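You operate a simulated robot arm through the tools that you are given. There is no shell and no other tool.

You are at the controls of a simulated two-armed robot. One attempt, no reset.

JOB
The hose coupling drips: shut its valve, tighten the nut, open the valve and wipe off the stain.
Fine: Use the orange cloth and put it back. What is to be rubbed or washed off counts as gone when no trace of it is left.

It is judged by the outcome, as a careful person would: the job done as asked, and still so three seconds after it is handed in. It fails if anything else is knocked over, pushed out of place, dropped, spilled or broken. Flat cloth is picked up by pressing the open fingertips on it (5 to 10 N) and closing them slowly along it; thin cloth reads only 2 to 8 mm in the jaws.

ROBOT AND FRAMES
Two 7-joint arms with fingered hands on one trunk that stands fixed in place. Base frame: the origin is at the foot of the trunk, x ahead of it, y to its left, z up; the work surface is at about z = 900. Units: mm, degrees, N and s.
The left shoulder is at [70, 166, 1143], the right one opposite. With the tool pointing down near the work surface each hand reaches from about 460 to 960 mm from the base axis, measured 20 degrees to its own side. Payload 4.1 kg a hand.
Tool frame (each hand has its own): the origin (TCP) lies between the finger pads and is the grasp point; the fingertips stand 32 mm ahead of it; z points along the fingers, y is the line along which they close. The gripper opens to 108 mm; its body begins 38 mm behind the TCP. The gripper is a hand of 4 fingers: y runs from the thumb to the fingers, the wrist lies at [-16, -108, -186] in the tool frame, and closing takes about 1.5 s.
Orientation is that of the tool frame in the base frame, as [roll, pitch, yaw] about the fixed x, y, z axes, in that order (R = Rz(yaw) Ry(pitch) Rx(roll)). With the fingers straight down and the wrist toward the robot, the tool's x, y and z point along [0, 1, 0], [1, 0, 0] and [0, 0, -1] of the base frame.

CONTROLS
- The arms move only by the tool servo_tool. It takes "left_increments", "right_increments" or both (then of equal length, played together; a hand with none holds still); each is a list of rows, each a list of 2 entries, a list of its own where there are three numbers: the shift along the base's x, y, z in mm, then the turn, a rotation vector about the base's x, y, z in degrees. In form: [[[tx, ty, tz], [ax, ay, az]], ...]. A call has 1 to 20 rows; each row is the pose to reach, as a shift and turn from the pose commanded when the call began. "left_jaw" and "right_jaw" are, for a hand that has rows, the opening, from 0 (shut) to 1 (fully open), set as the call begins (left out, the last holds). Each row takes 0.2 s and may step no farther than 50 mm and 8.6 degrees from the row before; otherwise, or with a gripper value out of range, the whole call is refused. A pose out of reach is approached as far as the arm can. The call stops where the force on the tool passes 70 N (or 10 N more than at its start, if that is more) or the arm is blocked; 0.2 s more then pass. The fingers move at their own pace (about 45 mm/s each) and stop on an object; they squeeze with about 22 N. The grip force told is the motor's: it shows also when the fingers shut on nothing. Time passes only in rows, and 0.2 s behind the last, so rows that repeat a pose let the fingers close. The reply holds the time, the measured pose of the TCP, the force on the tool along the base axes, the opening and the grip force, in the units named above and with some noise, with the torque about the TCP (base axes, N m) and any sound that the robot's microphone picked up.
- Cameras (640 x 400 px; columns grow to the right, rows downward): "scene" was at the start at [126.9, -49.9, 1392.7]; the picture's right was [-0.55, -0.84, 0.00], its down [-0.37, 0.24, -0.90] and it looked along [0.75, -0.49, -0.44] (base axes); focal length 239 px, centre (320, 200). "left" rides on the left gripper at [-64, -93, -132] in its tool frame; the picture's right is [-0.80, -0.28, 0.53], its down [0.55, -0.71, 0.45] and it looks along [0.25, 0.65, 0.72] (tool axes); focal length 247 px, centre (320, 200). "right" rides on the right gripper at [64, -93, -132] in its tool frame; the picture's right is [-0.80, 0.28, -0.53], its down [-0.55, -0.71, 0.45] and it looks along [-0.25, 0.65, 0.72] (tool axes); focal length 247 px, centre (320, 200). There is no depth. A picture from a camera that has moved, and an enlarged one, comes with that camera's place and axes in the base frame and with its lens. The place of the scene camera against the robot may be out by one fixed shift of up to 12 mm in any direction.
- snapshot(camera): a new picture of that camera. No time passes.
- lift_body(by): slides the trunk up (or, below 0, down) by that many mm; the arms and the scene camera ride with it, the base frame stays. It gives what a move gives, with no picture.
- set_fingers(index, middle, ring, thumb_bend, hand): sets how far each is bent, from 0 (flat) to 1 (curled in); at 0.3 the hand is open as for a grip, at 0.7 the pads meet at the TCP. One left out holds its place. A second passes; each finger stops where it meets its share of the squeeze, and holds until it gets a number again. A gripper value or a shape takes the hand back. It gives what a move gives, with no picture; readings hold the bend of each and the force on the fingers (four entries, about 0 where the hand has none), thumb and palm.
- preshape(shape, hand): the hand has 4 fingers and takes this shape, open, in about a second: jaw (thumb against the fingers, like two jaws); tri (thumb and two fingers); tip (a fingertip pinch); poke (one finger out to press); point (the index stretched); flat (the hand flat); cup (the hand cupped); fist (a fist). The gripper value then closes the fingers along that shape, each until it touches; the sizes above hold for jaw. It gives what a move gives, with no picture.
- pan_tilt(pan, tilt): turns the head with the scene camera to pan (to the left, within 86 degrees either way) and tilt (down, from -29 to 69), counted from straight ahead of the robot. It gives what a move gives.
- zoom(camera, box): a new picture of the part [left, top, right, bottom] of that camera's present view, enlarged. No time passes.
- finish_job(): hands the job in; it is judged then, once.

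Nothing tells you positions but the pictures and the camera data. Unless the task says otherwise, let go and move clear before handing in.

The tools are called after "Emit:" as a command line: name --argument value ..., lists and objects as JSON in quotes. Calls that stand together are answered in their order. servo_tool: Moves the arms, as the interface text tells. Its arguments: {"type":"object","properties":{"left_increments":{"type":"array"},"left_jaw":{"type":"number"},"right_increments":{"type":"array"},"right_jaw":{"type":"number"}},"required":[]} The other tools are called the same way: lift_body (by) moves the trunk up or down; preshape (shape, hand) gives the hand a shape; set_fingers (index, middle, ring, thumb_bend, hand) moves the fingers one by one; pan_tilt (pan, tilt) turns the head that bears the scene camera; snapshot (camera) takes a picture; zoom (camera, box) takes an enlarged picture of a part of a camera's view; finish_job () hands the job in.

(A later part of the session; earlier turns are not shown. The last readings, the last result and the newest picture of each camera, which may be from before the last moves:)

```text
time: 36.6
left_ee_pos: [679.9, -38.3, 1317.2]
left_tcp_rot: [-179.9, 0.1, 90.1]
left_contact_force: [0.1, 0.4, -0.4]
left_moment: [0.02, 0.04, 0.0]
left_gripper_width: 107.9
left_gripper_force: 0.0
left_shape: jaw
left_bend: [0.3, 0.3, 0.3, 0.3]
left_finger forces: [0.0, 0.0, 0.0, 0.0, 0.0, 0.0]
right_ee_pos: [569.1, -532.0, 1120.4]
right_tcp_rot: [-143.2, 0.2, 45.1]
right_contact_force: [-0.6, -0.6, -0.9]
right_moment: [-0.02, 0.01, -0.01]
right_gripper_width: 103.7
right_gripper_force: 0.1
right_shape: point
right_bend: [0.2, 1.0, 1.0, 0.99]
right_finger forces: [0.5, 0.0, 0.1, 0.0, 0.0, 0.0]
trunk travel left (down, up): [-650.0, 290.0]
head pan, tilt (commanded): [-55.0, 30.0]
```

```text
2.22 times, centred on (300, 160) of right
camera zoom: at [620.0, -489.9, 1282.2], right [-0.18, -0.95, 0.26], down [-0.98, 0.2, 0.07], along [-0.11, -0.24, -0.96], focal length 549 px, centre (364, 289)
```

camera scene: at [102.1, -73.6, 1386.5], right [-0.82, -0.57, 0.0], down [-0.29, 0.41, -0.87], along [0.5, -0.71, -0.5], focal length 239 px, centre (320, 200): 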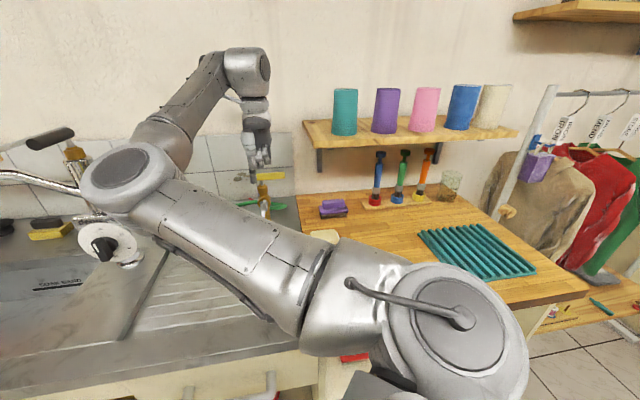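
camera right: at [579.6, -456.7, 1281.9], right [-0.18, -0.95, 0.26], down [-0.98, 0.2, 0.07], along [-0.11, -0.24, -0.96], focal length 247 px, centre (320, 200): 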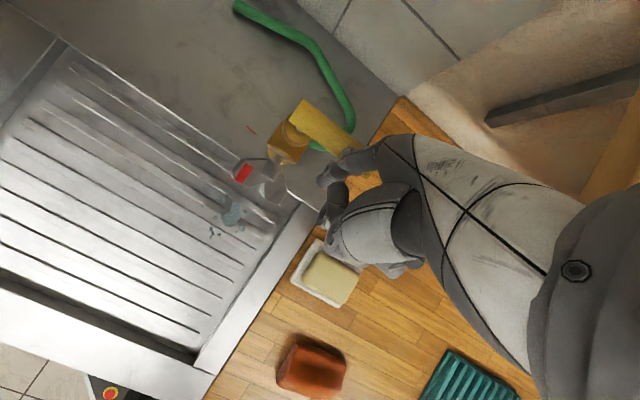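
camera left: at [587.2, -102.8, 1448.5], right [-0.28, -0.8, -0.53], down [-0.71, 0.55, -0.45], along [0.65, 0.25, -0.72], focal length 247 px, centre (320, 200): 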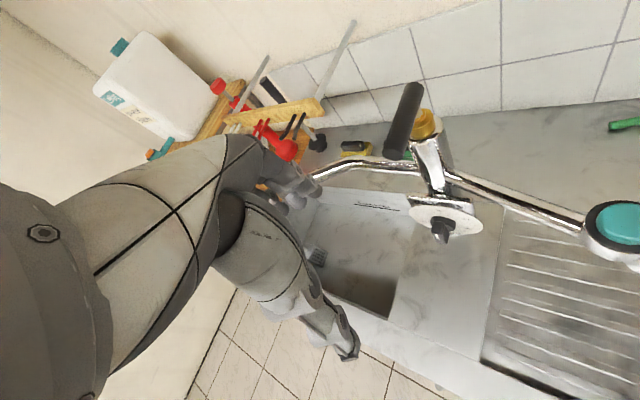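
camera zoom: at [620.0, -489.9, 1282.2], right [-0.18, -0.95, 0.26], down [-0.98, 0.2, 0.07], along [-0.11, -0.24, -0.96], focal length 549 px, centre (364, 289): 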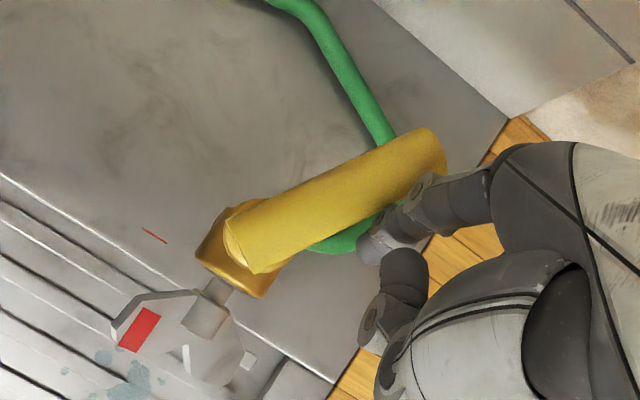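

The lever is at about 30°. I'll continue to the fully open position (pointing at the wall), feeling for the stop.

Emit:
servo_tool --right_increments '[[[6.8, -0.3, 0], [0, 0, 0]], [[12, -0.3, 0], [0, 0, 0]], [[18.4, 0.8, 0], [0, 0, 0]], [[23.7, 2.6, 0], [0, 0, 0]], [[27.4, 4.2, 0], [0, 0, 0]]]'

Emit:
zoom --camera "right" --box '[200, 70, 400, 250]'

Emit:
zoom --camera "scene" --box '[228, 148, 308, 218]'

```text
time: 37.8
left_ee_pos: [678.2, -38.7, 1316.8]
left_tcp_rot: [180.0, 0.0, 90.0]
left_contact_force: [0.5, 0.0, -0.2]
left_moment: [0.0, 0.01, 0.01]
left_gripper_width: 107.7
left_gripper_force: 0.1
left_shape: jaw
left_bend: [0.3, 0.3, 0.3, 0.3]
left_finger forces: [0.0, 0.0, 0.1, 0.1, 0.0, 0.0]
right_ee_pos: [596.2, -529.2, 1120.5]
right_tcp_rot: [-143.2, 0.1, 45.0]
right_contact_force: [-1.5, -0.1, -0.1]
right_moment: [0.01, 0.08, -0.06]
right_gripper_width: 103.9
right_gripper_force: 0.1
right_shape: point
right_bend: [0.2, 1.0, 1.0, 0.99]
right_finger forces: [1.4, 0.0, 0.0, 0.0, 0.0, 0.1]
trunk travel left (down, up): [-650.0, 290.0]
head pan, tilt (commanded): [-55.0, 30.0]
```

```text
2.22 times, centred on (300, 160) of right
camera zoom: at [646.4, -486.6, 1281.6], right [-0.18, -0.95, 0.26], down [-0.98, 0.2, 0.07], along [-0.11, -0.24, -0.96], focal length 549 px, centre (364, 289)
```

zoom: 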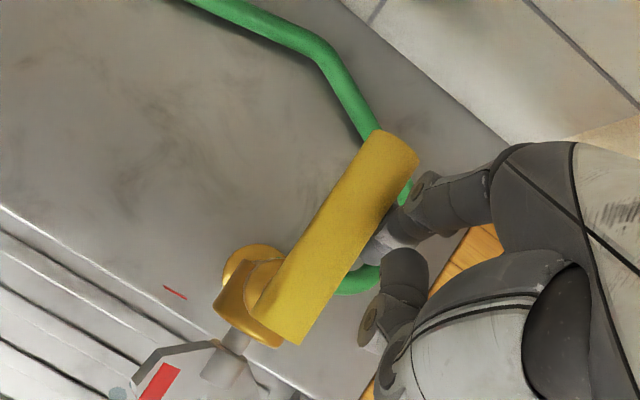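

```text
5.71 times, centred on (268, 183) of scene
camera zoom: at [101.7, -73.9, 1386.6], right [-0.82, -0.57, 0.0], down [-0.29, 0.41, -0.87], along [0.5, -0.71, -0.5], focal length 1368 px, centre (617, 297)
```

zoom: 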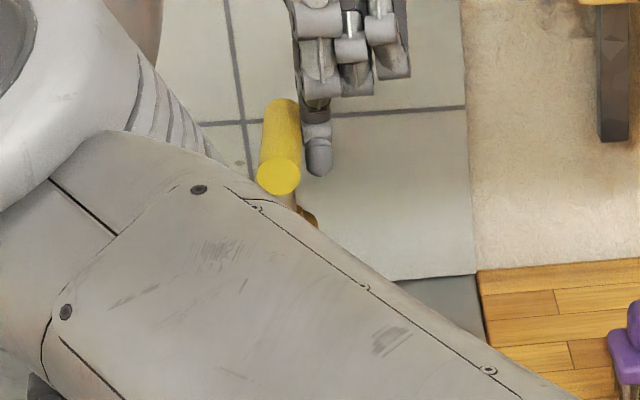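

The lever points at the wall again (about 0°). A small extra nudge will confirm it's at its open stop.

Emit:
servo_tool --right_increments '[[[2, 2, 0], [0, 0, 0]], [[4, 4, 0], [0, 0, 0]]]'

Emit:
zoom --camera "right" --box '[200, 70, 400, 250]'

```text
time: 38.4
left_ee_pos: [677.4, -39.0, 1318.0]
left_tcp_rot: [179.9, 0.1, 90.1]
left_contact_force: [-1.0, -0.3, -0.8]
left_moment: [-0.01, 0.05, 0.01]
left_gripper_width: 107.6
left_gripper_force: 0.1
left_shape: jaw
left_bend: [0.3, 0.3, 0.3, 0.3]
left_finger forces: [0.1, 0.1, 0.0, 0.0, 0.0, 0.0]
right_ee_pos: [599.2, -528.1, 1120.8]
right_tcp_rot: [-143.2, 0.1, 45.0]
right_contact_force: [-6.1, -4.7, 1.1]
right_moment: [-0.19, 0.2, -0.35]
right_gripper_width: 103.7
right_gripper_force: 0.0
right_shape: point
right_bend: [0.2, 1.0, 1.0, 0.99]
right_finger forces: [7.5, 0.1, 0.0, 0.0, 0.0, 0.1]
trunk travel left (down, up): [-650.0, 290.0]
head pan, tilt (commanded): [-55.0, 30.0]
```

```text
2.22 times, centred on (300, 160) of right
camera zoom: at [649.3, -483.7, 1281.5], right [-0.18, -0.95, 0.26], down [-0.98, 0.2, 0.07], along [-0.11, -0.24, -0.96], focal length 549 px, centre (364, 289)
```

zoom: 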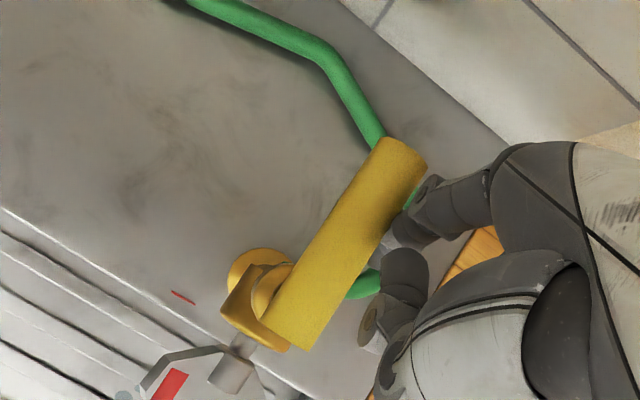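

The lever is at its open stop (7.5 N). I'll back off, rise, and move to the front to check that nothing drips.

Emit:
servo_tool --right_increments '[[[-6, -6, 0], [0, 0, 0]], [[-11, -11, 0], [0, 0, 0]], [[-11, -11, 35], [0, 0, 0]], [[-11, -11, 70], [0, 0, 0]], [[-11, -11, 100], [0, 0, 0]], [[-40, 17, 105], [0, 0, 0]], [[-70, 46, 110], [0, 0, 0]], [[-100, 75, 115], [0, 0, 0]], [[-130, 105, 120], [0, 0, 0]], [[-130, 105, 120], [0, 0, 0]]]'

Emit:
snapshot --camera "right"

Emit:
snapshot --camera "scene"

```text
time: 40.6
left_ee_pos: [679.0, -39.4, 1316.6]
left_tcp_rot: [-179.9, 0.0, 90.0]
left_contact_force: [-0.2, -0.7, -0.8]
left_moment: [-0.01, 0.0, 0.02]
left_gripper_width: 108.1
left_gripper_force: 0.1
left_shape: jaw
left_bend: [0.3, 0.3, 0.3, 0.3]
left_finger forces: [0.0, 0.0, 0.1, 0.0, 0.0, 0.0]
right_ee_pos: [472.9, -421.1, 1238.6]
right_tcp_rot: [-143.1, 0.2, 45.1]
right_contact_force: [0.7, -0.2, 0.1]
right_moment: [-0.01, 0.01, -0.01]
right_gripper_width: 103.6
right_gripper_force: 0.1
right_shape: point
right_bend: [0.19, 1.0, 1.0, 0.99]
right_finger forces: [0.0, 0.0, 0.0, 0.0, 0.0, 0.0]
trunk travel left (down, up): [-650.0, 290.0]
head pan, tilt (commanded): [-55.0, 30.0]
```

```text
taken
camera right: at [522.7, -378.6, 1399.8], right [-0.18, -0.95, 0.26], down [-0.98, 0.2, 0.07], along [-0.11, -0.24, -0.96], focal length 247 px, centre (320, 200)
```

right: 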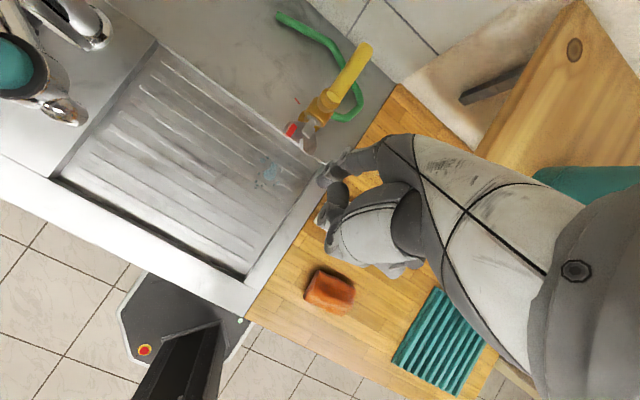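

```text
taken
camera scene: at [102.6, -75.0, 1386.5], right [-0.82, -0.57, 0.0], down [-0.29, 0.41, -0.87], along [0.5, -0.71, -0.5], focal length 239 px, centre (320, 200)
```

scene: 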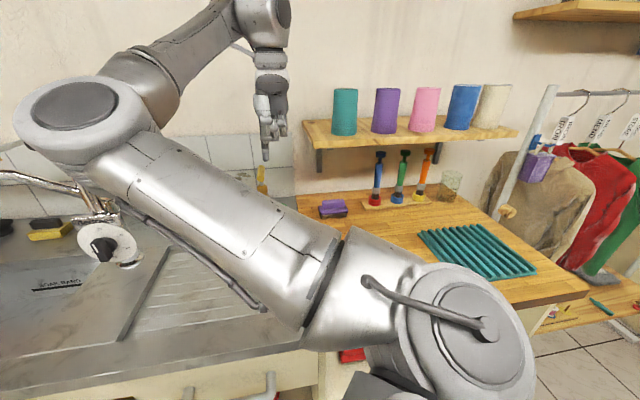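

Emit:
servo_tool --right_increments '[[[0, 0, 0], [-5.195, -5.27, 0]], [[0, 5, 0], [-10.39, -10.54, 0]], [[0, 10, 0], [-15.58, -15.8, 0]], [[0, 15, 0], [-20.78, -21.07, 0]], [[0, 20, 0], [-25.97, -26.34, 0]], [[0, 20, 0], [-25.97, -26.34, 0]]]'

Emit:
snapshot --camera "right"

Emit:
zoom --camera "right" --box '[200, 120, 340, 260]'

```text
time: 42.0
left_ee_pos: [678.6, -38.5, 1317.1]
left_tcp_rot: [-180.0, 0.0, 90.1]
left_contact_force: [-0.2, 0.0, -1.1]
left_moment: [0.01, 0.01, 0.01]
left_gripper_width: 107.7
left_gripper_force: 0.0
left_shape: jaw
left_bend: [0.3, 0.3, 0.3, 0.3]
left_finger forces: [0.0, 0.0, 0.0, 0.1, 0.0, 0.0]
right_ee_pos: [470.9, -401.2, 1240.0]
right_tcp_rot: [179.9, -0.1, 45.1]
right_contact_force: [0.5, -0.9, 0.0]
right_moment: [0.0, 0.0, 0.01]
right_gripper_width: 103.8
right_gripper_force: 0.0
right_shape: point
right_bend: [0.19, 1.0, 1.0, 0.99]
right_finger forces: [0.0, 0.1, 0.1, 0.0, 0.0, 0.0]
trunk travel left (down, up): [-650.0, 290.0]
head pan, tilt (commanded): [-55.0, 30.0]
```

```text
taken
camera right: at [450.9, -288.7, 1371.5], right [-0.36, -0.76, 0.53], down [-0.89, 0.11, -0.45], along [0.29, -0.64, -0.72], focal length 247 px, centre (320, 200)
```

right: 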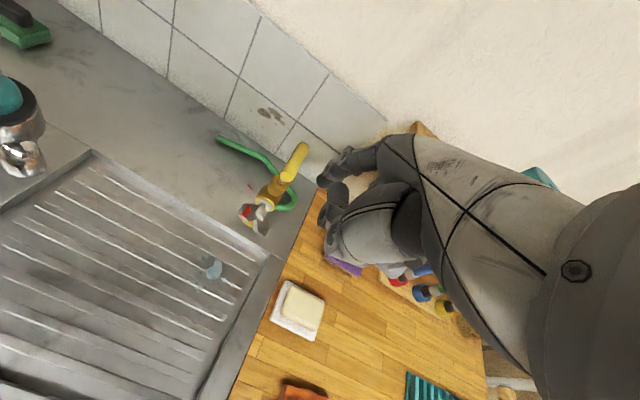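

```text
2.86 times, centred on (270, 190) of right
camera zoom: at [450.9, -288.7, 1371.5], right [-0.36, -0.76, 0.53], down [-0.89, 0.11, -0.45], along [0.29, -0.64, -0.72], focal length 706 px, centre (463, 229)
```

zoom: 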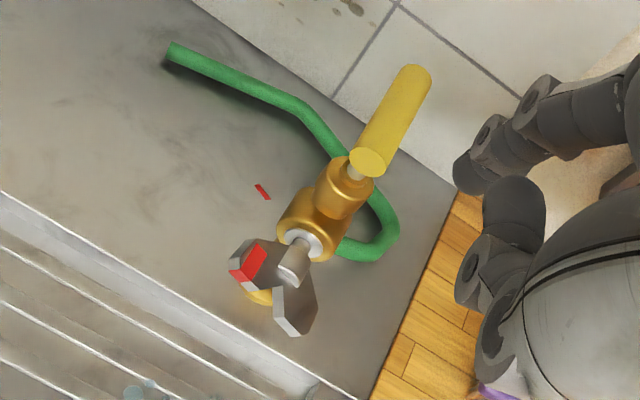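

Emit:
zoom --camera "right" --box '[235, 175, 285, 235]'

Emit:
zoom --camera "right" --box '[150, 220, 300, 400]'

```text
6.67 times, centred on (260, 205) of right
camera zoom: at [450.9, -288.7, 1371.5], right [-0.36, -0.76, 0.53], down [-0.89, 0.11, -0.45], along [0.29, -0.64, -0.72], focal length 1646 px, centre (720, 167)
```

zoom: 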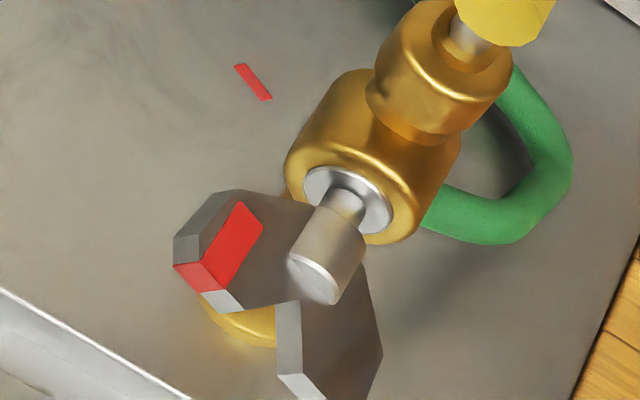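

```text
2.22 times, centred on (225, 310) of right
camera zoom: at [450.9, -288.7, 1371.5], right [-0.36, -0.76, 0.53], down [-0.89, 0.11, -0.45], along [0.29, -0.64, -0.72], focal length 549 px, centre (531, -44)
```

zoom: 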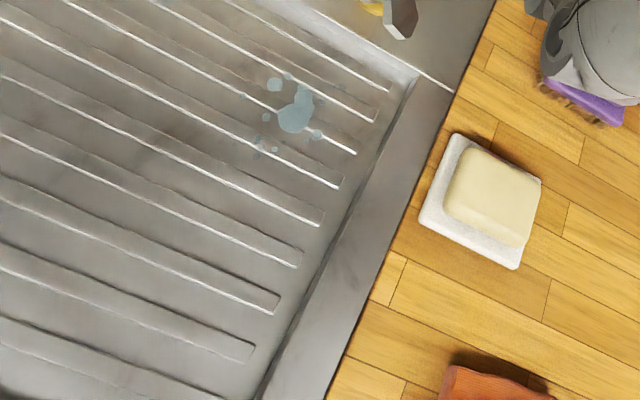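

The nut is lined up with the tick and no drop shows. Next is the cloth at about (263, -487), which is close to the right shoulder, so I'll raise the trunk to give the arm room and then look at the cloth.

Emit:
lift_body --by 230

Emit:
preshape --shape "jaw" --hand "right"

Emit:
pan_tilt --pan -58 --tilt 45

Emit:
snapshot --camera "scene"

Emit:
snapshot --camera "right"

```text
time: 44.4
left_ee_pos: [677.4, -37.4, 1546.8]
left_tcp_rot: [180.0, 0.0, 90.0]
left_contact_force: [-0.5, 0.3, -0.4]
left_moment: [0.03, 0.0, 0.04]
left_gripper_width: 107.6
left_gripper_force: 0.0
left_shape: jaw
left_bend: [0.3, 0.3, 0.3, 0.3]
left_finger forces: [0.1, 0.1, 0.0, 0.0, 0.1, 0.0]
right_ee_pos: [470.5, -399.7, 1470.0]
right_tcp_rot: [179.8, 0.0, 45.1]
right_contact_force: [0.3, -0.1, -0.7]
right_moment: [-0.04, -0.03, -0.03]
right_gripper_width: 103.7
right_gripper_force: 0.0
right_shape: point
right_bend: [0.19, 1.0, 1.0, 0.99]
right_finger forces: [0.0, 0.0, 0.1, 0.0, 0.1, 0.1]
trunk travel left (down, up): [-880.0, 60.0]
head pan, tilt (commanded): [-55.0, 30.0]
```

```text
time: 45.3
left_ee_pos: [679.3, -38.2, 1548.1]
left_tcp_rot: [180.0, 0.0, 90.2]
left_contact_force: [1.2, -0.4, -0.8]
left_moment: [0.03, 0.03, 0.01]
left_gripper_width: 107.8
left_gripper_force: 0.0
left_shape: jaw
left_bend: [0.3, 0.3, 0.3, 0.3]
left_finger forces: [0.0, 0.0, 0.0, 0.0, 0.0, 0.0]
right_ee_pos: [471.1, -399.1, 1470.1]
right_tcp_rot: [179.8, 0.0, 45.2]
right_contact_force: [-0.4, 1.0, -0.1]
right_moment: [-0.06, -0.01, 0.0]
right_gripper_width: 107.5
right_gripper_force: 0.0
right_shape: jaw
right_bend: [0.3, 0.3, 0.3, 0.3]
right_finger forces: [0.0, 0.1, 0.0, 0.0, 0.0, 0.0]
trunk travel left (down, up): [-880.0, 60.0]
head pan, tilt (commanded): [-55.0, 30.0]
```

```text
time: 46.1
left_ee_pos: [679.4, -38.0, 1547.5]
left_tcp_rot: [179.9, 0.1, 90.1]
left_contact_force: [-0.7, -0.7, 0.3]
left_moment: [0.02, 0.0, 0.01]
left_gripper_width: 107.9
left_gripper_force: 0.0
left_shape: jaw
left_bend: [0.3, 0.3, 0.3, 0.3]
left_finger forces: [0.0, 0.0, 0.0, 0.1, 0.1, 0.0]
right_ee_pos: [471.3, -399.2, 1470.7]
right_tcp_rot: [179.8, 0.0, 45.1]
right_contact_force: [-0.6, 0.2, -0.1]
right_moment: [0.02, 0.01, 0.02]
right_gripper_width: 107.7
right_gripper_force: 0.0
right_shape: jaw
right_bend: [0.3, 0.3, 0.3, 0.3]
right_finger forces: [0.0, 0.0, 0.0, 0.0, 0.1, 0.1]
trunk travel left (down, up): [-880.0, 60.0]
head pan, tilt (commanded): [-58.0, 45.0]
```

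```text
taken
camera scene: at [93.2, -68.5, 1594.1], right [-0.85, -0.53, 0.0], down [-0.37, 0.6, -0.71], along [0.37, -0.6, -0.71], focal length 239 px, centre (320, 200)
```

scene: 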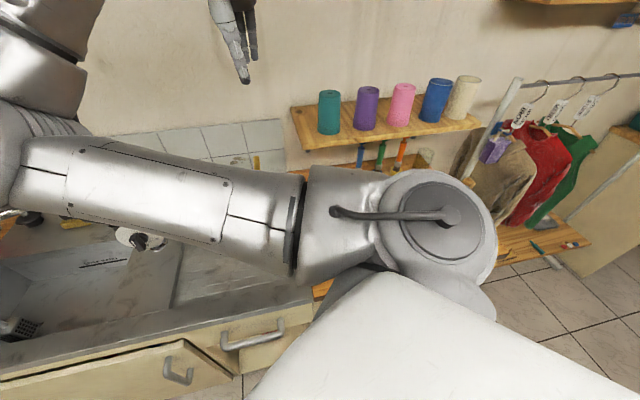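

```text
taken
camera right: at [451.1, -288.3, 1601.7], right [-0.36, -0.76, 0.53], down [-0.89, 0.11, -0.45], along [0.29, -0.64, -0.72], focal length 247 px, centre (320, 200)
```

right: 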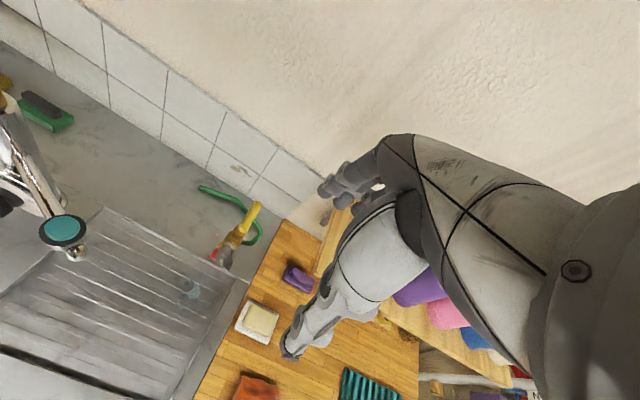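

I'll bring the right hand over the cloth with the wrist toward the robot and look straight at it.

Emit:
servo_tool --right_increments '[[[-25, -10.5, -38], [0, 0, 5.6]], [[-50, -21, -76], [0, 0, 11.2]], [[-75, -31.5, -114], [0, 0, 16.8]], [[-100, -42, -152], [0, 0, 22.4]], [[-125, -52.5, -190], [0, 0, 28]], [[-150, -63, -228], [0, 0, 33.6]], [[-175, -73.5, -266], [0, 0, 39.2]], [[-200, -84, -304], [0, 0, 44.8]], [[-204, -87, -320], [0, 0, 44.8]], [[-204, -87, -320], [0, 0, 44.8]]]'

Emit:
snapshot --camera "right"

Emit:
snapshot --camera "scene"

```text
time: 48.3
left_ee_pos: [677.8, -37.7, 1546.7]
left_tcp_rot: [-180.0, 0.1, 90.1]
left_contact_force: [0.6, -0.4, -0.9]
left_moment: [0.0, 0.04, 0.02]
left_gripper_width: 107.9
left_gripper_force: 0.0
left_shape: jaw
left_bend: [0.3, 0.3, 0.3, 0.3]
left_finger forces: [0.0, 0.0, 0.0, 0.0, 0.1, 0.0]
right_ee_pos: [267.7, -487.4, 1151.4]
right_tcp_rot: [179.8, 0.0, 89.9]
right_contact_force: [0.4, 0.4, -0.3]
right_moment: [0.0, -0.01, 0.0]
right_gripper_width: 107.5
right_gripper_force: 0.0
right_shape: jaw
right_bend: [0.3, 0.3, 0.3, 0.3]
right_finger forces: [0.0, 0.0, 0.0, 0.1, 0.0, 0.0]
trunk travel left (down, up): [-880.0, 60.0]
head pan, tilt (commanded): [-58.0, 45.0]
```

```text
taken
camera right: at [175.8, -422.7, 1282.5], right [0.28, -0.8, 0.53], down [-0.71, -0.55, -0.45], along [0.65, -0.25, -0.72], focal length 247 px, centre (320, 200)
```

right: 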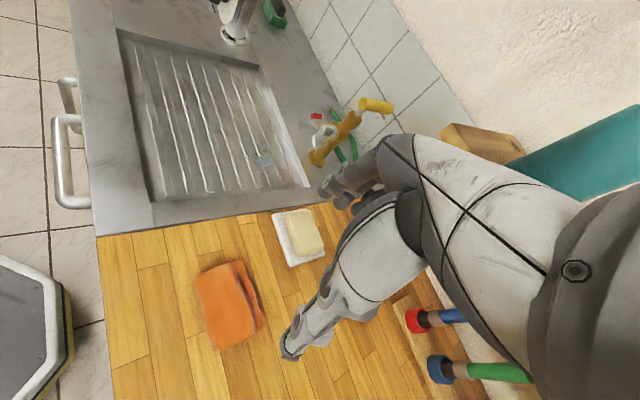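

```text
taken
camera scene: at [93.5, -67.5, 1594.0], right [-0.85, -0.53, 0.0], down [-0.38, 0.6, -0.71], along [0.37, -0.6, -0.71], focal length 239 px, centre (320, 200)
```

scene: 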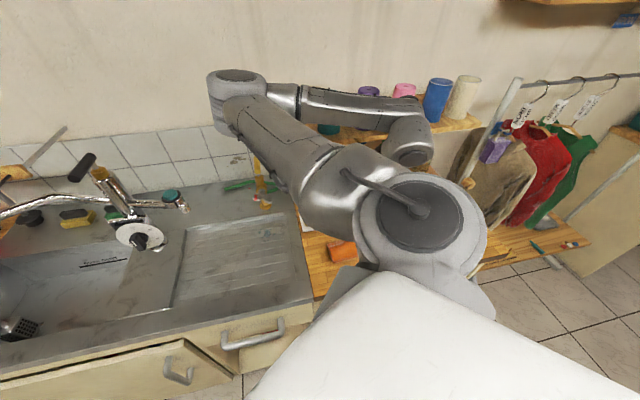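

Emit:
zoom --camera "right" --box '[170, 240, 300, 370]'

Emit:
zoom --camera "right" --box '[290, 80, 410, 180]'

Emit:
zoom --camera "scene" --box '[220, 130, 300, 220]'

```text
3.08 times, centred on (235, 305) of right
camera zoom: at [175.8, -422.7, 1282.5], right [0.28, -0.8, 0.53], down [-0.71, -0.55, -0.45], along [0.65, -0.25, -0.72], focal length 760 px, centre (582, -123)
```

zoom: 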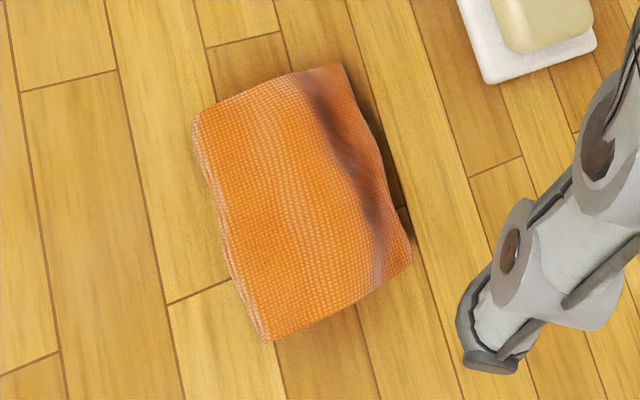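

```text
4.00 times, centred on (350, 130) of right
camera zoom: at [175.8, -422.7, 1282.5], right [0.28, -0.8, 0.53], down [-0.71, -0.55, -0.45], along [0.65, -0.25, -0.72], focal length 988 px, centre (200, 480)
```

zoom: 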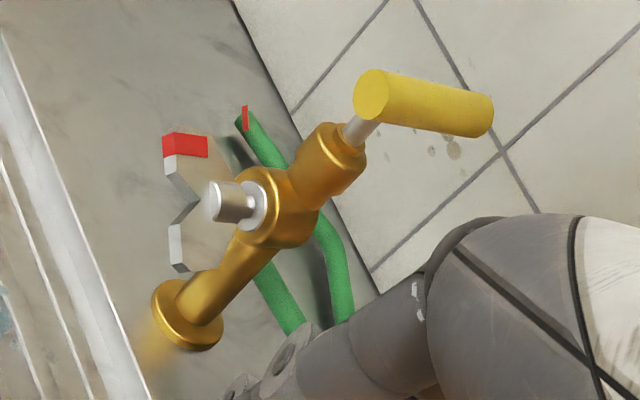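

```text
4.44 times, centred on (260, 175) of scene
camera zoom: at [93.5, -67.5, 1594.0], right [-0.85, -0.53, 0.0], down [-0.38, 0.6, -0.71], along [0.37, -0.6, -0.71], focal length 1064 px, centre (587, 311)
```

zoom: 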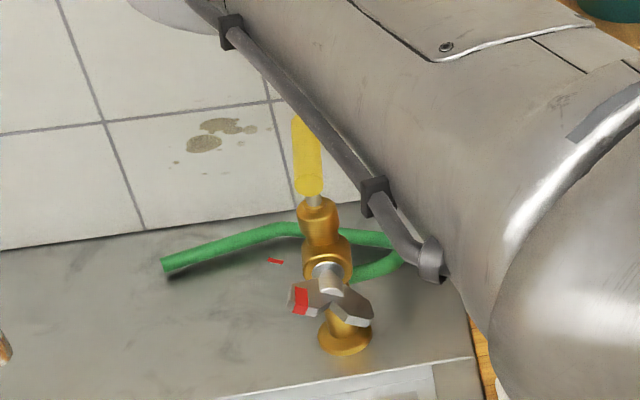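

The valve is open and no drop is visible any more, so the coupling is tight. The cloth is about 97 x 66 mm, centred at (266, -486) and squared to the counter. I'll raise the trunk a little more, turn the hand square to the cloth, half-close the jaw, and lower toward it.

Emit:
lift_body --by 55

Emit:
servo_tool --right_increments '[[[0, 0, -10], [0, 0, -7.5]], [[0, 0, -30], [0, 0, -15]], [[0, 0, -50], [0, 0, -22.5]], [[0, 0, -75], [0, 0, -30]], [[0, 0, -100], [0, 0, -37.5]], [[0, 0, -125], [0, 0, -44.9]], [[0, 0, -155], [0, 0, -44.9]], [[0, 0, -155], [0, 0, -44.9]]]' --right_jaw 0.5

Emit:
snapshot --camera "right"

Emit:
snapshot --camera "scene"

```text
time: 49.3
left_ee_pos: [678.6, -38.1, 1602.8]
left_tcp_rot: [-180.0, 0.0, 90.0]
left_contact_force: [1.3, 0.3, -0.3]
left_moment: [0.01, -0.01, 0.0]
left_gripper_width: 107.8
left_gripper_force: 0.1
left_shape: jaw
left_bend: [0.3, 0.3, 0.3, 0.3]
left_finger forces: [0.1, 0.0, 0.0, 0.1, 0.0, 0.0]
right_ee_pos: [268.4, -488.0, 1206.2]
right_tcp_rot: [179.8, -0.1, 89.9]
right_contact_force: [0.3, -0.2, 0.0]
right_moment: [0.02, -0.01, -0.04]
right_gripper_width: 107.7
right_gripper_force: 0.0
right_shape: jaw
right_bend: [0.3, 0.3, 0.3, 0.3]
right_finger forces: [0.0, 0.0, 0.1, 0.1, 0.1, 0.0]
trunk travel left (down, up): [-935.0, 5.0]
head pan, tilt (commanded): [-58.0, 45.0]
```

```text
time: 51.1
left_ee_pos: [677.1, -38.2, 1601.5]
left_tcp_rot: [-179.9, 0.1, 90.1]
left_contact_force: [0.4, -1.1, -0.7]
left_moment: [0.0, 0.0, 0.02]
left_gripper_width: 107.7
left_gripper_force: 0.1
left_shape: jaw
left_bend: [0.3, 0.3, 0.3, 0.3]
left_finger forces: [0.0, 0.1, 0.1, 0.0, 0.0, 0.0]
right_ee_pos: [266.3, -487.4, 1051.3]
right_tcp_rot: [179.9, -0.1, 44.9]
right_contact_force: [0.6, 0.7, -0.6]
right_moment: [0.01, -0.02, -0.03]
right_gripper_width: 54.4
right_gripper_force: 0.1
right_shape: jaw
right_bend: [0.74, 0.45, 0.42, 0.71]
right_finger forces: [0.1, 0.1, 0.1, 0.0, 0.0, 0.0]
trunk travel left (down, up): [-935.0, 5.0]
head pan, tilt (commanded): [-58.0, 45.0]
```

```text
taken
camera right: at [248.2, -376.9, 1182.7], right [-0.37, -0.76, 0.53], down [-0.89, 0.11, -0.45], along [0.28, -0.64, -0.72], focal length 247 px, centre (320, 200)
```

right: 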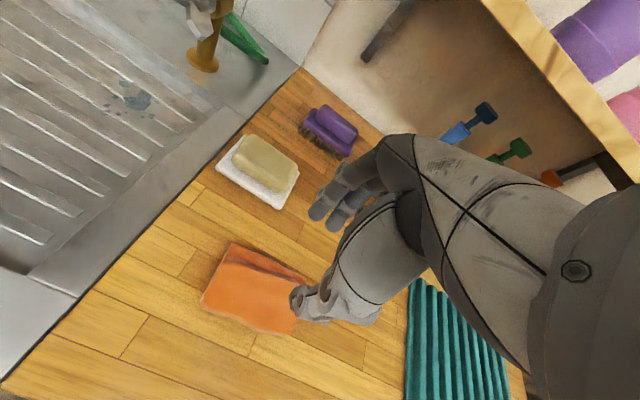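

```text
taken
camera scene: at [93.0, -68.8, 1649.0], right [-0.85, -0.53, 0.0], down [-0.37, 0.6, -0.71], along [0.37, -0.6, -0.71], focal length 239 px, centre (320, 200)
```

scene: 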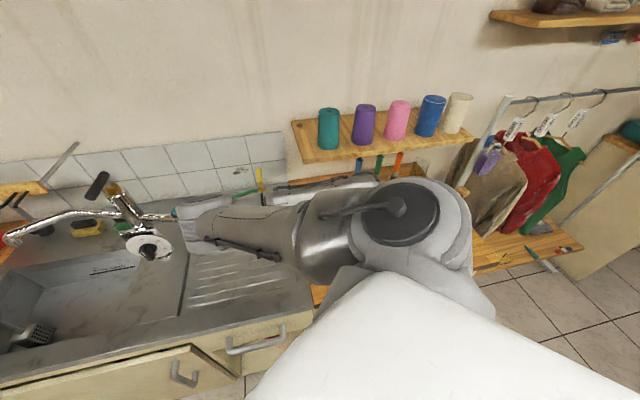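

The finger bends read oddly uneven at half opening. I'll hold a moment and look at the hand.

Emit:
servo_tool --right_increments '[[[0, 0, 0], [0, 0, 0]], [[0, 0, 0], [0, 0, 0]], [[0, 0, 0], [0, 0, 0]]]' --right_jaw 0.5

Emit:
zoom --camera "right" --box '[200, 120, 440, 350]'

```text
time: 51.9
left_ee_pos: [678.2, -38.8, 1602.3]
left_tcp_rot: [-180.0, 0.1, 90.1]
left_contact_force: [-0.3, 0.2, 0.6]
left_moment: [0.02, -0.02, -0.03]
left_gripper_width: 107.9
left_gripper_force: 0.0
left_shape: jaw
left_bend: [0.3, 0.3, 0.3, 0.3]
left_finger forces: [0.0, 0.0, 0.0, 0.1, 0.0, 0.1]
right_ee_pos: [267.9, -487.6, 1050.9]
right_tcp_rot: [180.0, 0.0, 45.1]
right_contact_force: [-0.3, 0.7, -0.3]
right_moment: [-0.01, -0.01, -0.02]
right_gripper_width: 54.4
right_gripper_force: 0.0
right_shape: jaw
right_bend: [0.74, 0.45, 0.42, 0.71]
right_finger forces: [0.1, 0.1, 0.0, 0.0, 0.0, 0.1]
trunk travel left (down, up): [-935.0, 5.0]
head pan, tilt (commanded): [-58.0, 45.0]
```

```text
1.74 times, centred on (320, 235) of right
camera zoom: at [248.5, -376.7, 1182.9], right [-0.37, -0.76, 0.53], down [-0.89, 0.11, -0.45], along [0.29, -0.64, -0.72], focal length 430 px, centre (320, 139)
```

zoom: 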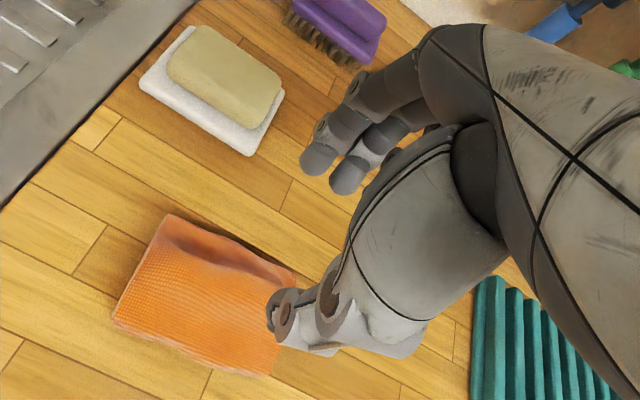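

The jaw is at 54 mm with the fingers and thumb on either side. I'll descend over the cloth, then press down slowly.

Emit:
servo_tool --right_increments '[[[0, 0, -30], [0, 0, 0]], [[-1, 1, -60], [0, 0, 0]], [[-2, 2, -85], [0, 0, 0]], [[-2, 2, -95], [0, 0, 0]], [[-2, 2, -95], [0, 0, 0]]]'

Emit:
snapshot --camera "right"

Emit:
zoom --camera "right" --box '[220, 140, 420, 320]'

```text
time: 53.1
left_ee_pos: [679.0, -38.4, 1602.6]
left_tcp_rot: [180.0, 0.1, 90.1]
left_contact_force: [-0.4, 0.6, 0.1]
left_moment: [0.0, 0.0, -0.02]
left_gripper_width: 107.9
left_gripper_force: 0.0
left_shape: jaw
left_bend: [0.3, 0.3, 0.3, 0.3]
left_finger forces: [0.1, 0.1, 0.1, 0.0, 0.0, 0.0]
right_ee_pos: [265.3, -489.9, 959.3]
right_tcp_rot: [179.5, -0.1, 44.7]
right_contact_force: [-0.4, 0.0, 0.2]
right_moment: [-0.02, 0.03, -0.02]
right_gripper_width: 54.3
right_gripper_force: 0.0
right_shape: jaw
right_bend: [0.74, 0.45, 0.42, 0.71]
right_finger forces: [0.0, 0.0, 0.0, 0.0, 0.0, 0.0]
trunk travel left (down, up): [-935.0, 5.0]
head pan, tilt (commanded): [-58.0, 45.0]
```

```text
taken
camera right: at [247.0, -378.5, 1090.1], right [-0.37, -0.76, 0.53], down [-0.88, 0.11, -0.45], along [0.28, -0.64, -0.71], focal length 247 px, centre (320, 200)
```

right: 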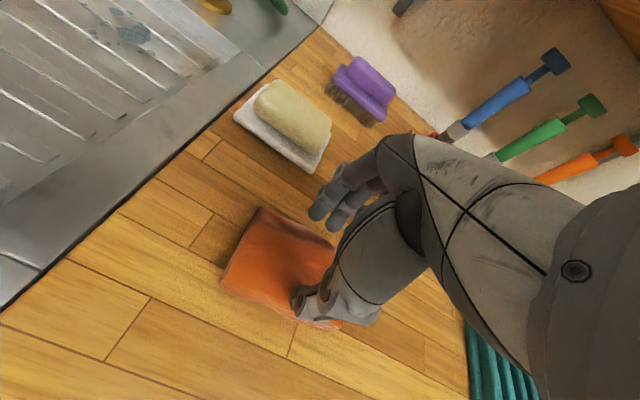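

```text
2.22 times, centred on (320, 230) of right
camera zoom: at [247.0, -378.5, 1090.1], right [-0.37, -0.76, 0.53], down [-0.88, 0.11, -0.45], along [0.28, -0.64, -0.71], focal length 549 px, centre (320, 133)
```

zoom: 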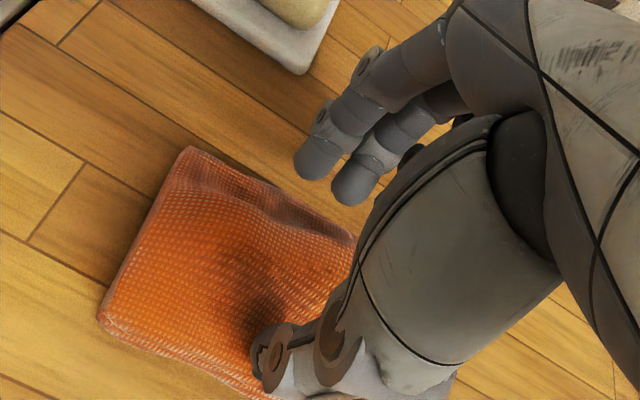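

Emit:
servo_tool --right_increments '[[[0, 2, -6], [0, 0, 0]], [[0, 2, -12], [0, 0, 0]], [[0, 2, -14], [0, 0, 0]], [[0, 2, -14], [0, 0, 0]]]' --right_jaw 0.42

Emit:
zoom --camera "right" --box '[220, 140, 420, 320]'

```text
time: 54.3
left_ee_pos: [678.3, -39.0, 1601.7]
left_tcp_rot: [180.0, 0.1, 90.1]
left_contact_force: [-0.1, -0.2, 0.5]
left_moment: [-0.03, 0.03, -0.01]
left_gripper_width: 108.0
left_gripper_force: 0.1
left_shape: jaw
left_bend: [0.3, 0.3, 0.3, 0.3]
left_finger forces: [0.1, 0.0, 0.0, 0.0, 0.0, 0.1]
right_ee_pos: [264.0, -529.0, 966.3]
right_tcp_rot: [175.8, 1.2, 41.2]
right_contact_force: [-0.1, 0.9, 0.3]
right_moment: [0.0, 0.01, 0.01]
right_gripper_width: 45.5
right_gripper_force: 0.0
right_shape: jaw
right_bend: [0.74, 0.48, 0.46, 0.72]
right_finger forces: [0.0, 0.0, 0.1, 0.1, 0.2, 0.1]
trunk travel left (down, up): [-935.0, 5.0]
head pan, tilt (commanded): [-58.0, 45.0]
stopped in row 4 (right hand): the arm was blocked; the commanded pose is now the measured one
```

```text
2.22 times, centred on (320, 230) of right
camera zoom: at [248.0, -408.2, 1089.8], right [-0.43, -0.7, 0.57], down [-0.86, 0.14, -0.49], along [0.26, -0.7, -0.66], focal length 549 px, centre (320, 133)
```

zoom: 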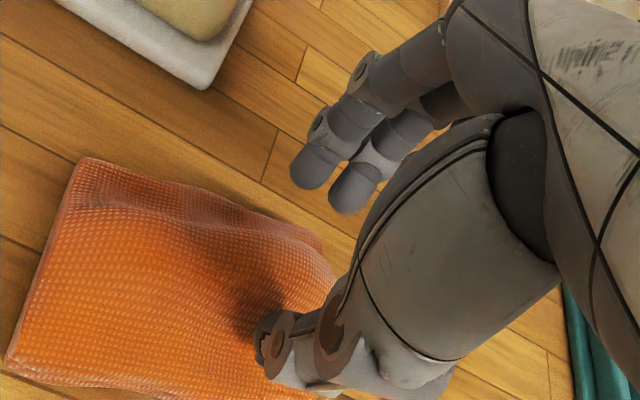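

The arm hit its limit in that orientation and drifted aside without touching anything. I'll go back up and try with the wrist to the side instead, fingers closing along the cloth's long direction.

Emit:
servo_tool --right_increments '[[[0, 10, 25], [2, 0.9, 0]], [[0, 20, 50], [3.95, 1.87, 0]], [[0, 30, 80], [3.95, 1.87, 0]], [[2, 42, 110], [3.95, 1.87, 0]], [[2, 42, 110], [3.95, 1.87, 0]]]'

Emit:
servo_tool --right_increments '[[[0, 0, 0], [0, 0, 8.5]], [[0, 0, 0], [0, 0, 17]], [[0, 0, 0], [0, 0, 25.5]], [[0, 0, 0], [0, 0, 34]], [[0, 0, 0], [0, 0, 42.5]], [[0, 0, 0], [0, 0, 51]], [[0, 0, 0], [0, 0, 59.5]], [[0, 0, 0], [0, 0, 68]], [[0, 0, 0], [0, 0, 76.5]], [[0, 0, 0], [0, 0, 85]], [[0, 0, 0], [0, 0, 93]], [[0, 0, 0], [0, 0, 93]]]'

Emit:
snapshot --camera "right"

Emit:
snapshot --camera "scene"

```text
time: 55.5
left_ee_pos: [682.9, -37.8, 1600.5]
left_tcp_rot: [-179.8, 0.1, 90.1]
left_contact_force: [0.9, 0.0, -0.7]
left_moment: [-0.01, 0.01, 0.0]
left_gripper_width: 108.0
left_gripper_force: 0.0
left_shape: jaw
left_bend: [0.3, 0.3, 0.3, 0.3]
left_finger forces: [0.0, 0.1, 0.0, 0.0, 0.0, 0.0]
right_ee_pos: [268.3, -481.9, 1072.8]
right_tcp_rot: [-179.6, 0.0, 41.7]
right_contact_force: [0.2, 0.5, -0.4]
right_moment: [-0.01, 0.04, -0.06]
right_gripper_width: 45.4
right_gripper_force: 0.0
right_shape: jaw
right_bend: [0.74, 0.48, 0.46, 0.73]
right_finger forces: [0.1, 0.0, 0.0, 0.1, 0.0, 0.1]
trunk travel left (down, up): [-935.0, 5.0]
head pan, tilt (commanded): [-58.0, 45.0]
```

```text
time: 58.1
left_ee_pos: [677.7, -38.8, 1602.5]
left_tcp_rot: [-180.0, 0.0, 90.2]
left_contact_force: [-0.2, -0.9, -0.2]
left_moment: [0.01, 0.0, 0.03]
left_gripper_width: 107.7
left_gripper_force: 0.1
left_shape: jaw
left_bend: [0.3, 0.3, 0.3, 0.3]
left_finger forces: [0.1, 0.0, 0.0, 0.1, 0.0, 0.0]
right_ee_pos: [279.3, -488.0, 1071.2]
right_tcp_rot: [-179.7, -0.1, 134.4]
right_contact_force: [-0.6, -0.3, -0.7]
right_moment: [-0.02, 0.01, -0.01]
right_gripper_width: 45.3
right_gripper_force: 0.1
right_shape: jaw
right_bend: [0.74, 0.48, 0.46, 0.73]
right_finger forces: [0.1, 0.1, 0.0, 0.0, 0.0, 0.1]
right hand out of reach, approached as far as the arm can: row 11, 12
trunk travel left (down, up): [-935.0, 5.0]
head pan, tilt (commanded): [-58.0, 45.0]
```

```text
taken
camera right: at [169.9, -507.9, 1204.2], right [0.76, -0.37, 0.53], down [-0.12, -0.89, -0.45], along [0.63, 0.28, -0.72], focal length 247 px, centre (320, 200)
```

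right: 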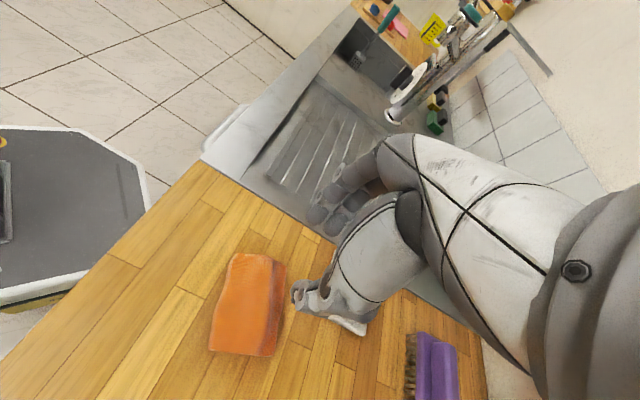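

```text
taken
camera scene: at [93.2, -68.4, 1649.0], right [-0.85, -0.53, 0.0], down [-0.37, 0.6, -0.71], along [0.37, -0.6, -0.71], focal length 239 px, centre (320, 200)
```

scene: 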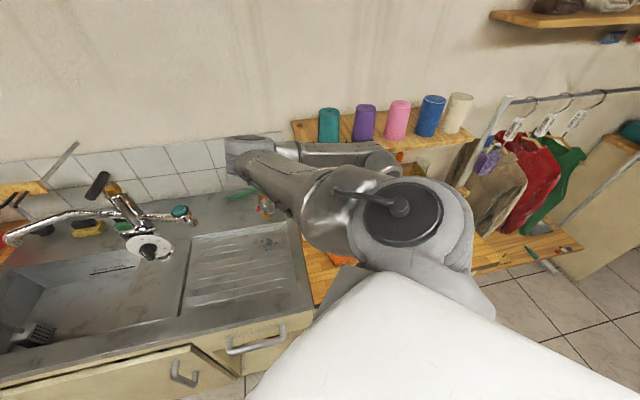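

Emit:
servo_tool --right_increments '[[[-4, 1, 0], [0, 0, -8]], [[-8, 1, 0], [0, 0, -16]], [[-13, 2, -10], [0, 0, -22]], [[-13, 2, -40], [0, 0, -22]], [[-13, 2, -70], [0, 0, -22]], [[-13, 2, -100], [0, 0, -22]], [[-13, 2, -112], [0, 0, -22]], [[-13, 2, -112], [0, 0, -22]]]' --right_jaw 0.55

Emit:
snapshot --camera "right"

Emit:
zoom --camera "right" --box '[200, 160, 400, 340]'

```text
time: 59.9
left_ee_pos: [677.9, -37.0, 1602.6]
left_tcp_rot: [180.0, 0.0, 90.1]
left_contact_force: [-0.2, 0.8, -0.7]
left_moment: [0.0, 0.05, 0.01]
left_gripper_width: 107.8
left_gripper_force: 0.0
left_shape: jaw
left_bend: [0.3, 0.3, 0.3, 0.3]
left_finger forces: [0.1, 0.0, 0.1, 0.1, 0.0, 0.0]
right_ee_pos: [266.2, -487.7, 959.0]
right_tcp_rot: [-179.9, -0.1, 112.3]
right_contact_force: [0.6, -0.4, 0.0]
right_moment: [-0.02, -0.01, -0.01]
right_gripper_width: 59.2
right_gripper_force: 0.1
right_shape: jaw
right_bend: [0.74, 0.43, 0.4, 0.69]
right_finger forces: [0.0, 0.0, 0.0, 0.0, 0.0, 0.1]
trunk travel left (down, up): [-935.0, 5.0]
head pan, tilt (commanded): [-58.0, 45.0]
```

```text
taken
camera right: at [157.3, -463.2, 1091.5], right [0.57, -0.63, 0.53], down [-0.44, -0.78, -0.45], along [0.69, 0.02, -0.72], focal length 247 px, centre (320, 200)
```

right: 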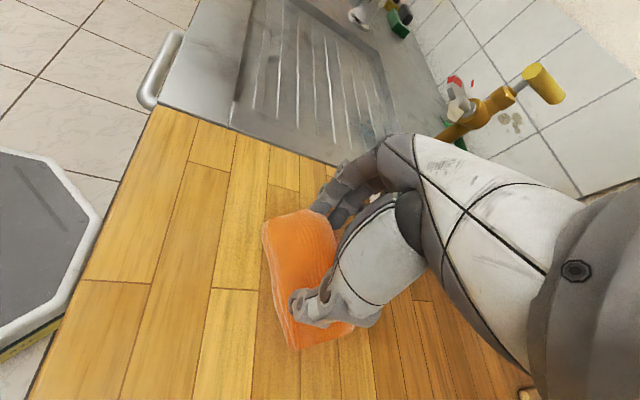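

```text
2.22 times, centred on (300, 250) of right
camera zoom: at [157.3, -463.2, 1091.5], right [0.57, -0.63, 0.53], down [-0.44, -0.78, -0.45], along [0.69, 0.02, -0.72], focal length 549 px, centre (364, 89)
```

zoom: 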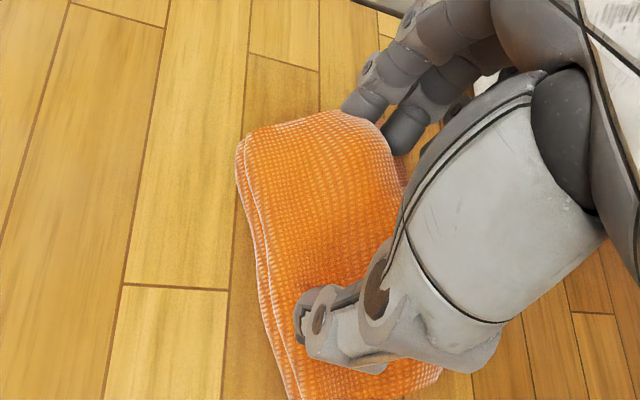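

The hand now reaches this spot properly. Comparing with the plank joints, the cloth has been nudged about 20 mm toward the wall, and its centre is now near (273, -500). I'll centre on it and press down gently in small steps.

Emit:
servo_tool --right_increments '[[[3, -5, 0], [0, 0, 0]], [[6, -10, 0], [0, 0, 0]], [[6, -10, -4], [0, 0, 0]], [[6, -10, -8], [0, 0, 0]], [[6, -10, -11], [0, 0, 0]], [[6, -10, -14], [0, 0, 0]]]' --right_jaw 0.6

Emit:
zoom --camera "right" --box '[200, 160, 400, 340]'

```text
time: 61.3
left_ee_pos: [673.6, -31.3, 1605.2]
left_tcp_rot: [179.9, 0.2, 90.1]
left_contact_force: [1.0, -0.3, 0.0]
left_moment: [-0.01, 0.0, -0.02]
left_gripper_width: 107.9
left_gripper_force: 0.1
left_shape: jaw
left_bend: [0.3, 0.3, 0.3, 0.3]
left_finger forces: [0.0, 0.1, 0.1, 0.0, 0.0, 0.0]
right_ee_pos: [271.3, -495.7, 951.7]
right_tcp_rot: [-179.9, 0.5, 112.4]
right_contact_force: [5.8, -9.4, 70.7]
right_moment: [0.12, -0.67, -0.01]
right_gripper_width: 64.2
right_gripper_force: 0.1
right_shape: jaw
right_bend: [0.27, 0.4, 0.38, 0.68]
right_finger forces: [34.6, 9.8, 0.0, 0.0, 25.9, 0.1]
trunk travel left (down, up): [-935.0, 5.0]
head pan, tilt (commanded): [-58.0, 45.0]
```

```text
2.22 times, centred on (300, 250) of right
camera zoom: at [162.0, -470.0, 1083.2], right [0.56, -0.62, 0.54], down [-0.44, -0.78, -0.44], along [0.7, 0.01, -0.72], focal length 549 px, centre (364, 89)
```

zoom: 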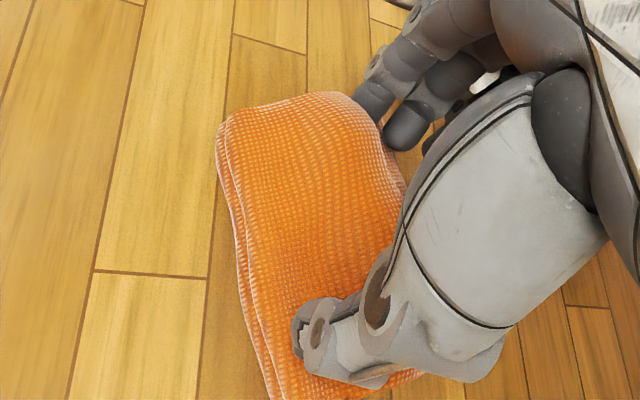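

I pressed too hard: contact came earlier than expected (70 N). I'll ease up right away.

Emit:
servo_tool --right_increments '[[[0, 0, 3], [0, 0, 0]], [[0, 0, 6], [0, 0, 0]]]'

Emit:
zoom --camera "right" --box '[200, 160, 400, 340]'

```text
time: 61.9
left_ee_pos: [676.1, -34.8, 1602.9]
left_tcp_rot: [179.9, 0.2, 90.0]
left_contact_force: [-0.2, -0.7, 0.3]
left_moment: [0.0, 0.0, -0.03]
left_gripper_width: 107.8
left_gripper_force: 0.0
left_shape: jaw
left_bend: [0.3, 0.3, 0.3, 0.3]
left_finger forces: [0.0, 0.0, 0.0, 0.1, 0.1, 0.1]
right_ee_pos: [271.9, -495.6, 951.7]
right_tcp_rot: [-179.8, 0.0, 112.4]
right_contact_force: [3.3, -5.8, 40.4]
right_moment: [0.33, -0.97, -0.25]
right_gripper_width: 64.5
right_gripper_force: 0.0
right_shape: jaw
right_bend: [0.27, 0.4, 0.38, 0.67]
right_finger forces: [24.5, 8.8, 0.0, 0.1, 7.8, 0.0]
trunk travel left (down, up): [-935.0, 5.0]
head pan, tilt (commanded): [-58.0, 45.0]
```

```text
2.22 times, centred on (300, 250) of right
camera zoom: at [162.2, -470.6, 1084.3], right [0.57, -0.63, 0.53], down [-0.44, -0.78, -0.44], along [0.69, 0.02, -0.72], focal length 549 px, centre (364, 89)
```

zoom: 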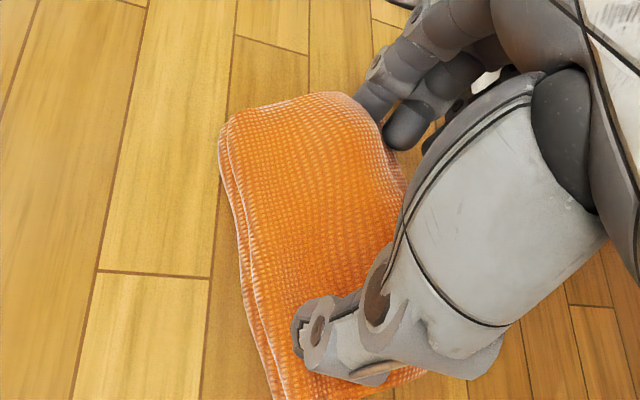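

Emit:
servo_tool --right_increments '[[[0, 0, 3], [0, 0, 0]], [[0, 0, 6], [0, 0, 0]]]'

Emit:
snapshot --camera "right"

```text
time: 62.5
left_ee_pos: [678.7, -39.4, 1602.1]
left_tcp_rot: [180.0, -0.1, 90.1]
left_contact_force: [0.8, -0.1, -0.3]
left_moment: [0.04, -0.01, 0.02]
left_gripper_width: 107.7
left_gripper_force: 0.1
left_shape: jaw
left_bend: [0.3, 0.3, 0.3, 0.3]
left_finger forces: [0.1, 0.0, 0.0, 0.1, 0.1, 0.0]
right_ee_pos: [271.5, -497.5, 955.1]
right_tcp_rot: [-179.7, -0.2, 112.4]
right_contact_force: [0.0, 1.1, 0.1]
right_moment: [0.01, 0.03, -0.01]
right_gripper_width: 64.9
right_gripper_force: 0.1
right_shape: jaw
right_bend: [0.28, 0.41, 0.38, 0.67]
right_finger forces: [0.1, 0.0, 0.1, 0.0, 0.1, 0.0]
trunk travel left (down, up): [-935.0, 5.0]
head pan, tilt (commanded): [-58.0, 45.0]
```

```text
taken
camera right: at [163.5, -472.8, 1088.1], right [0.57, -0.63, 0.53], down [-0.45, -0.78, -0.45], along [0.69, 0.02, -0.72], focal length 247 px, centre (320, 200)
```

right: 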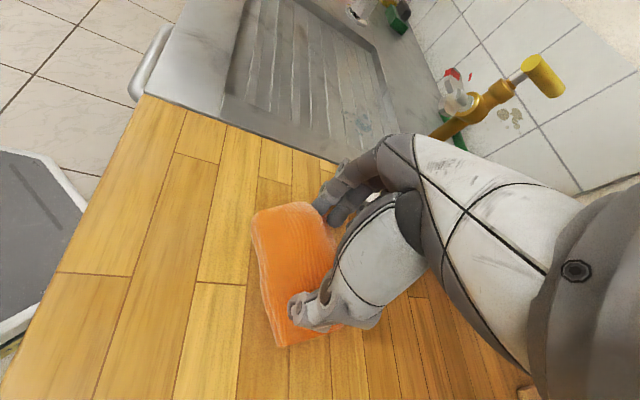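

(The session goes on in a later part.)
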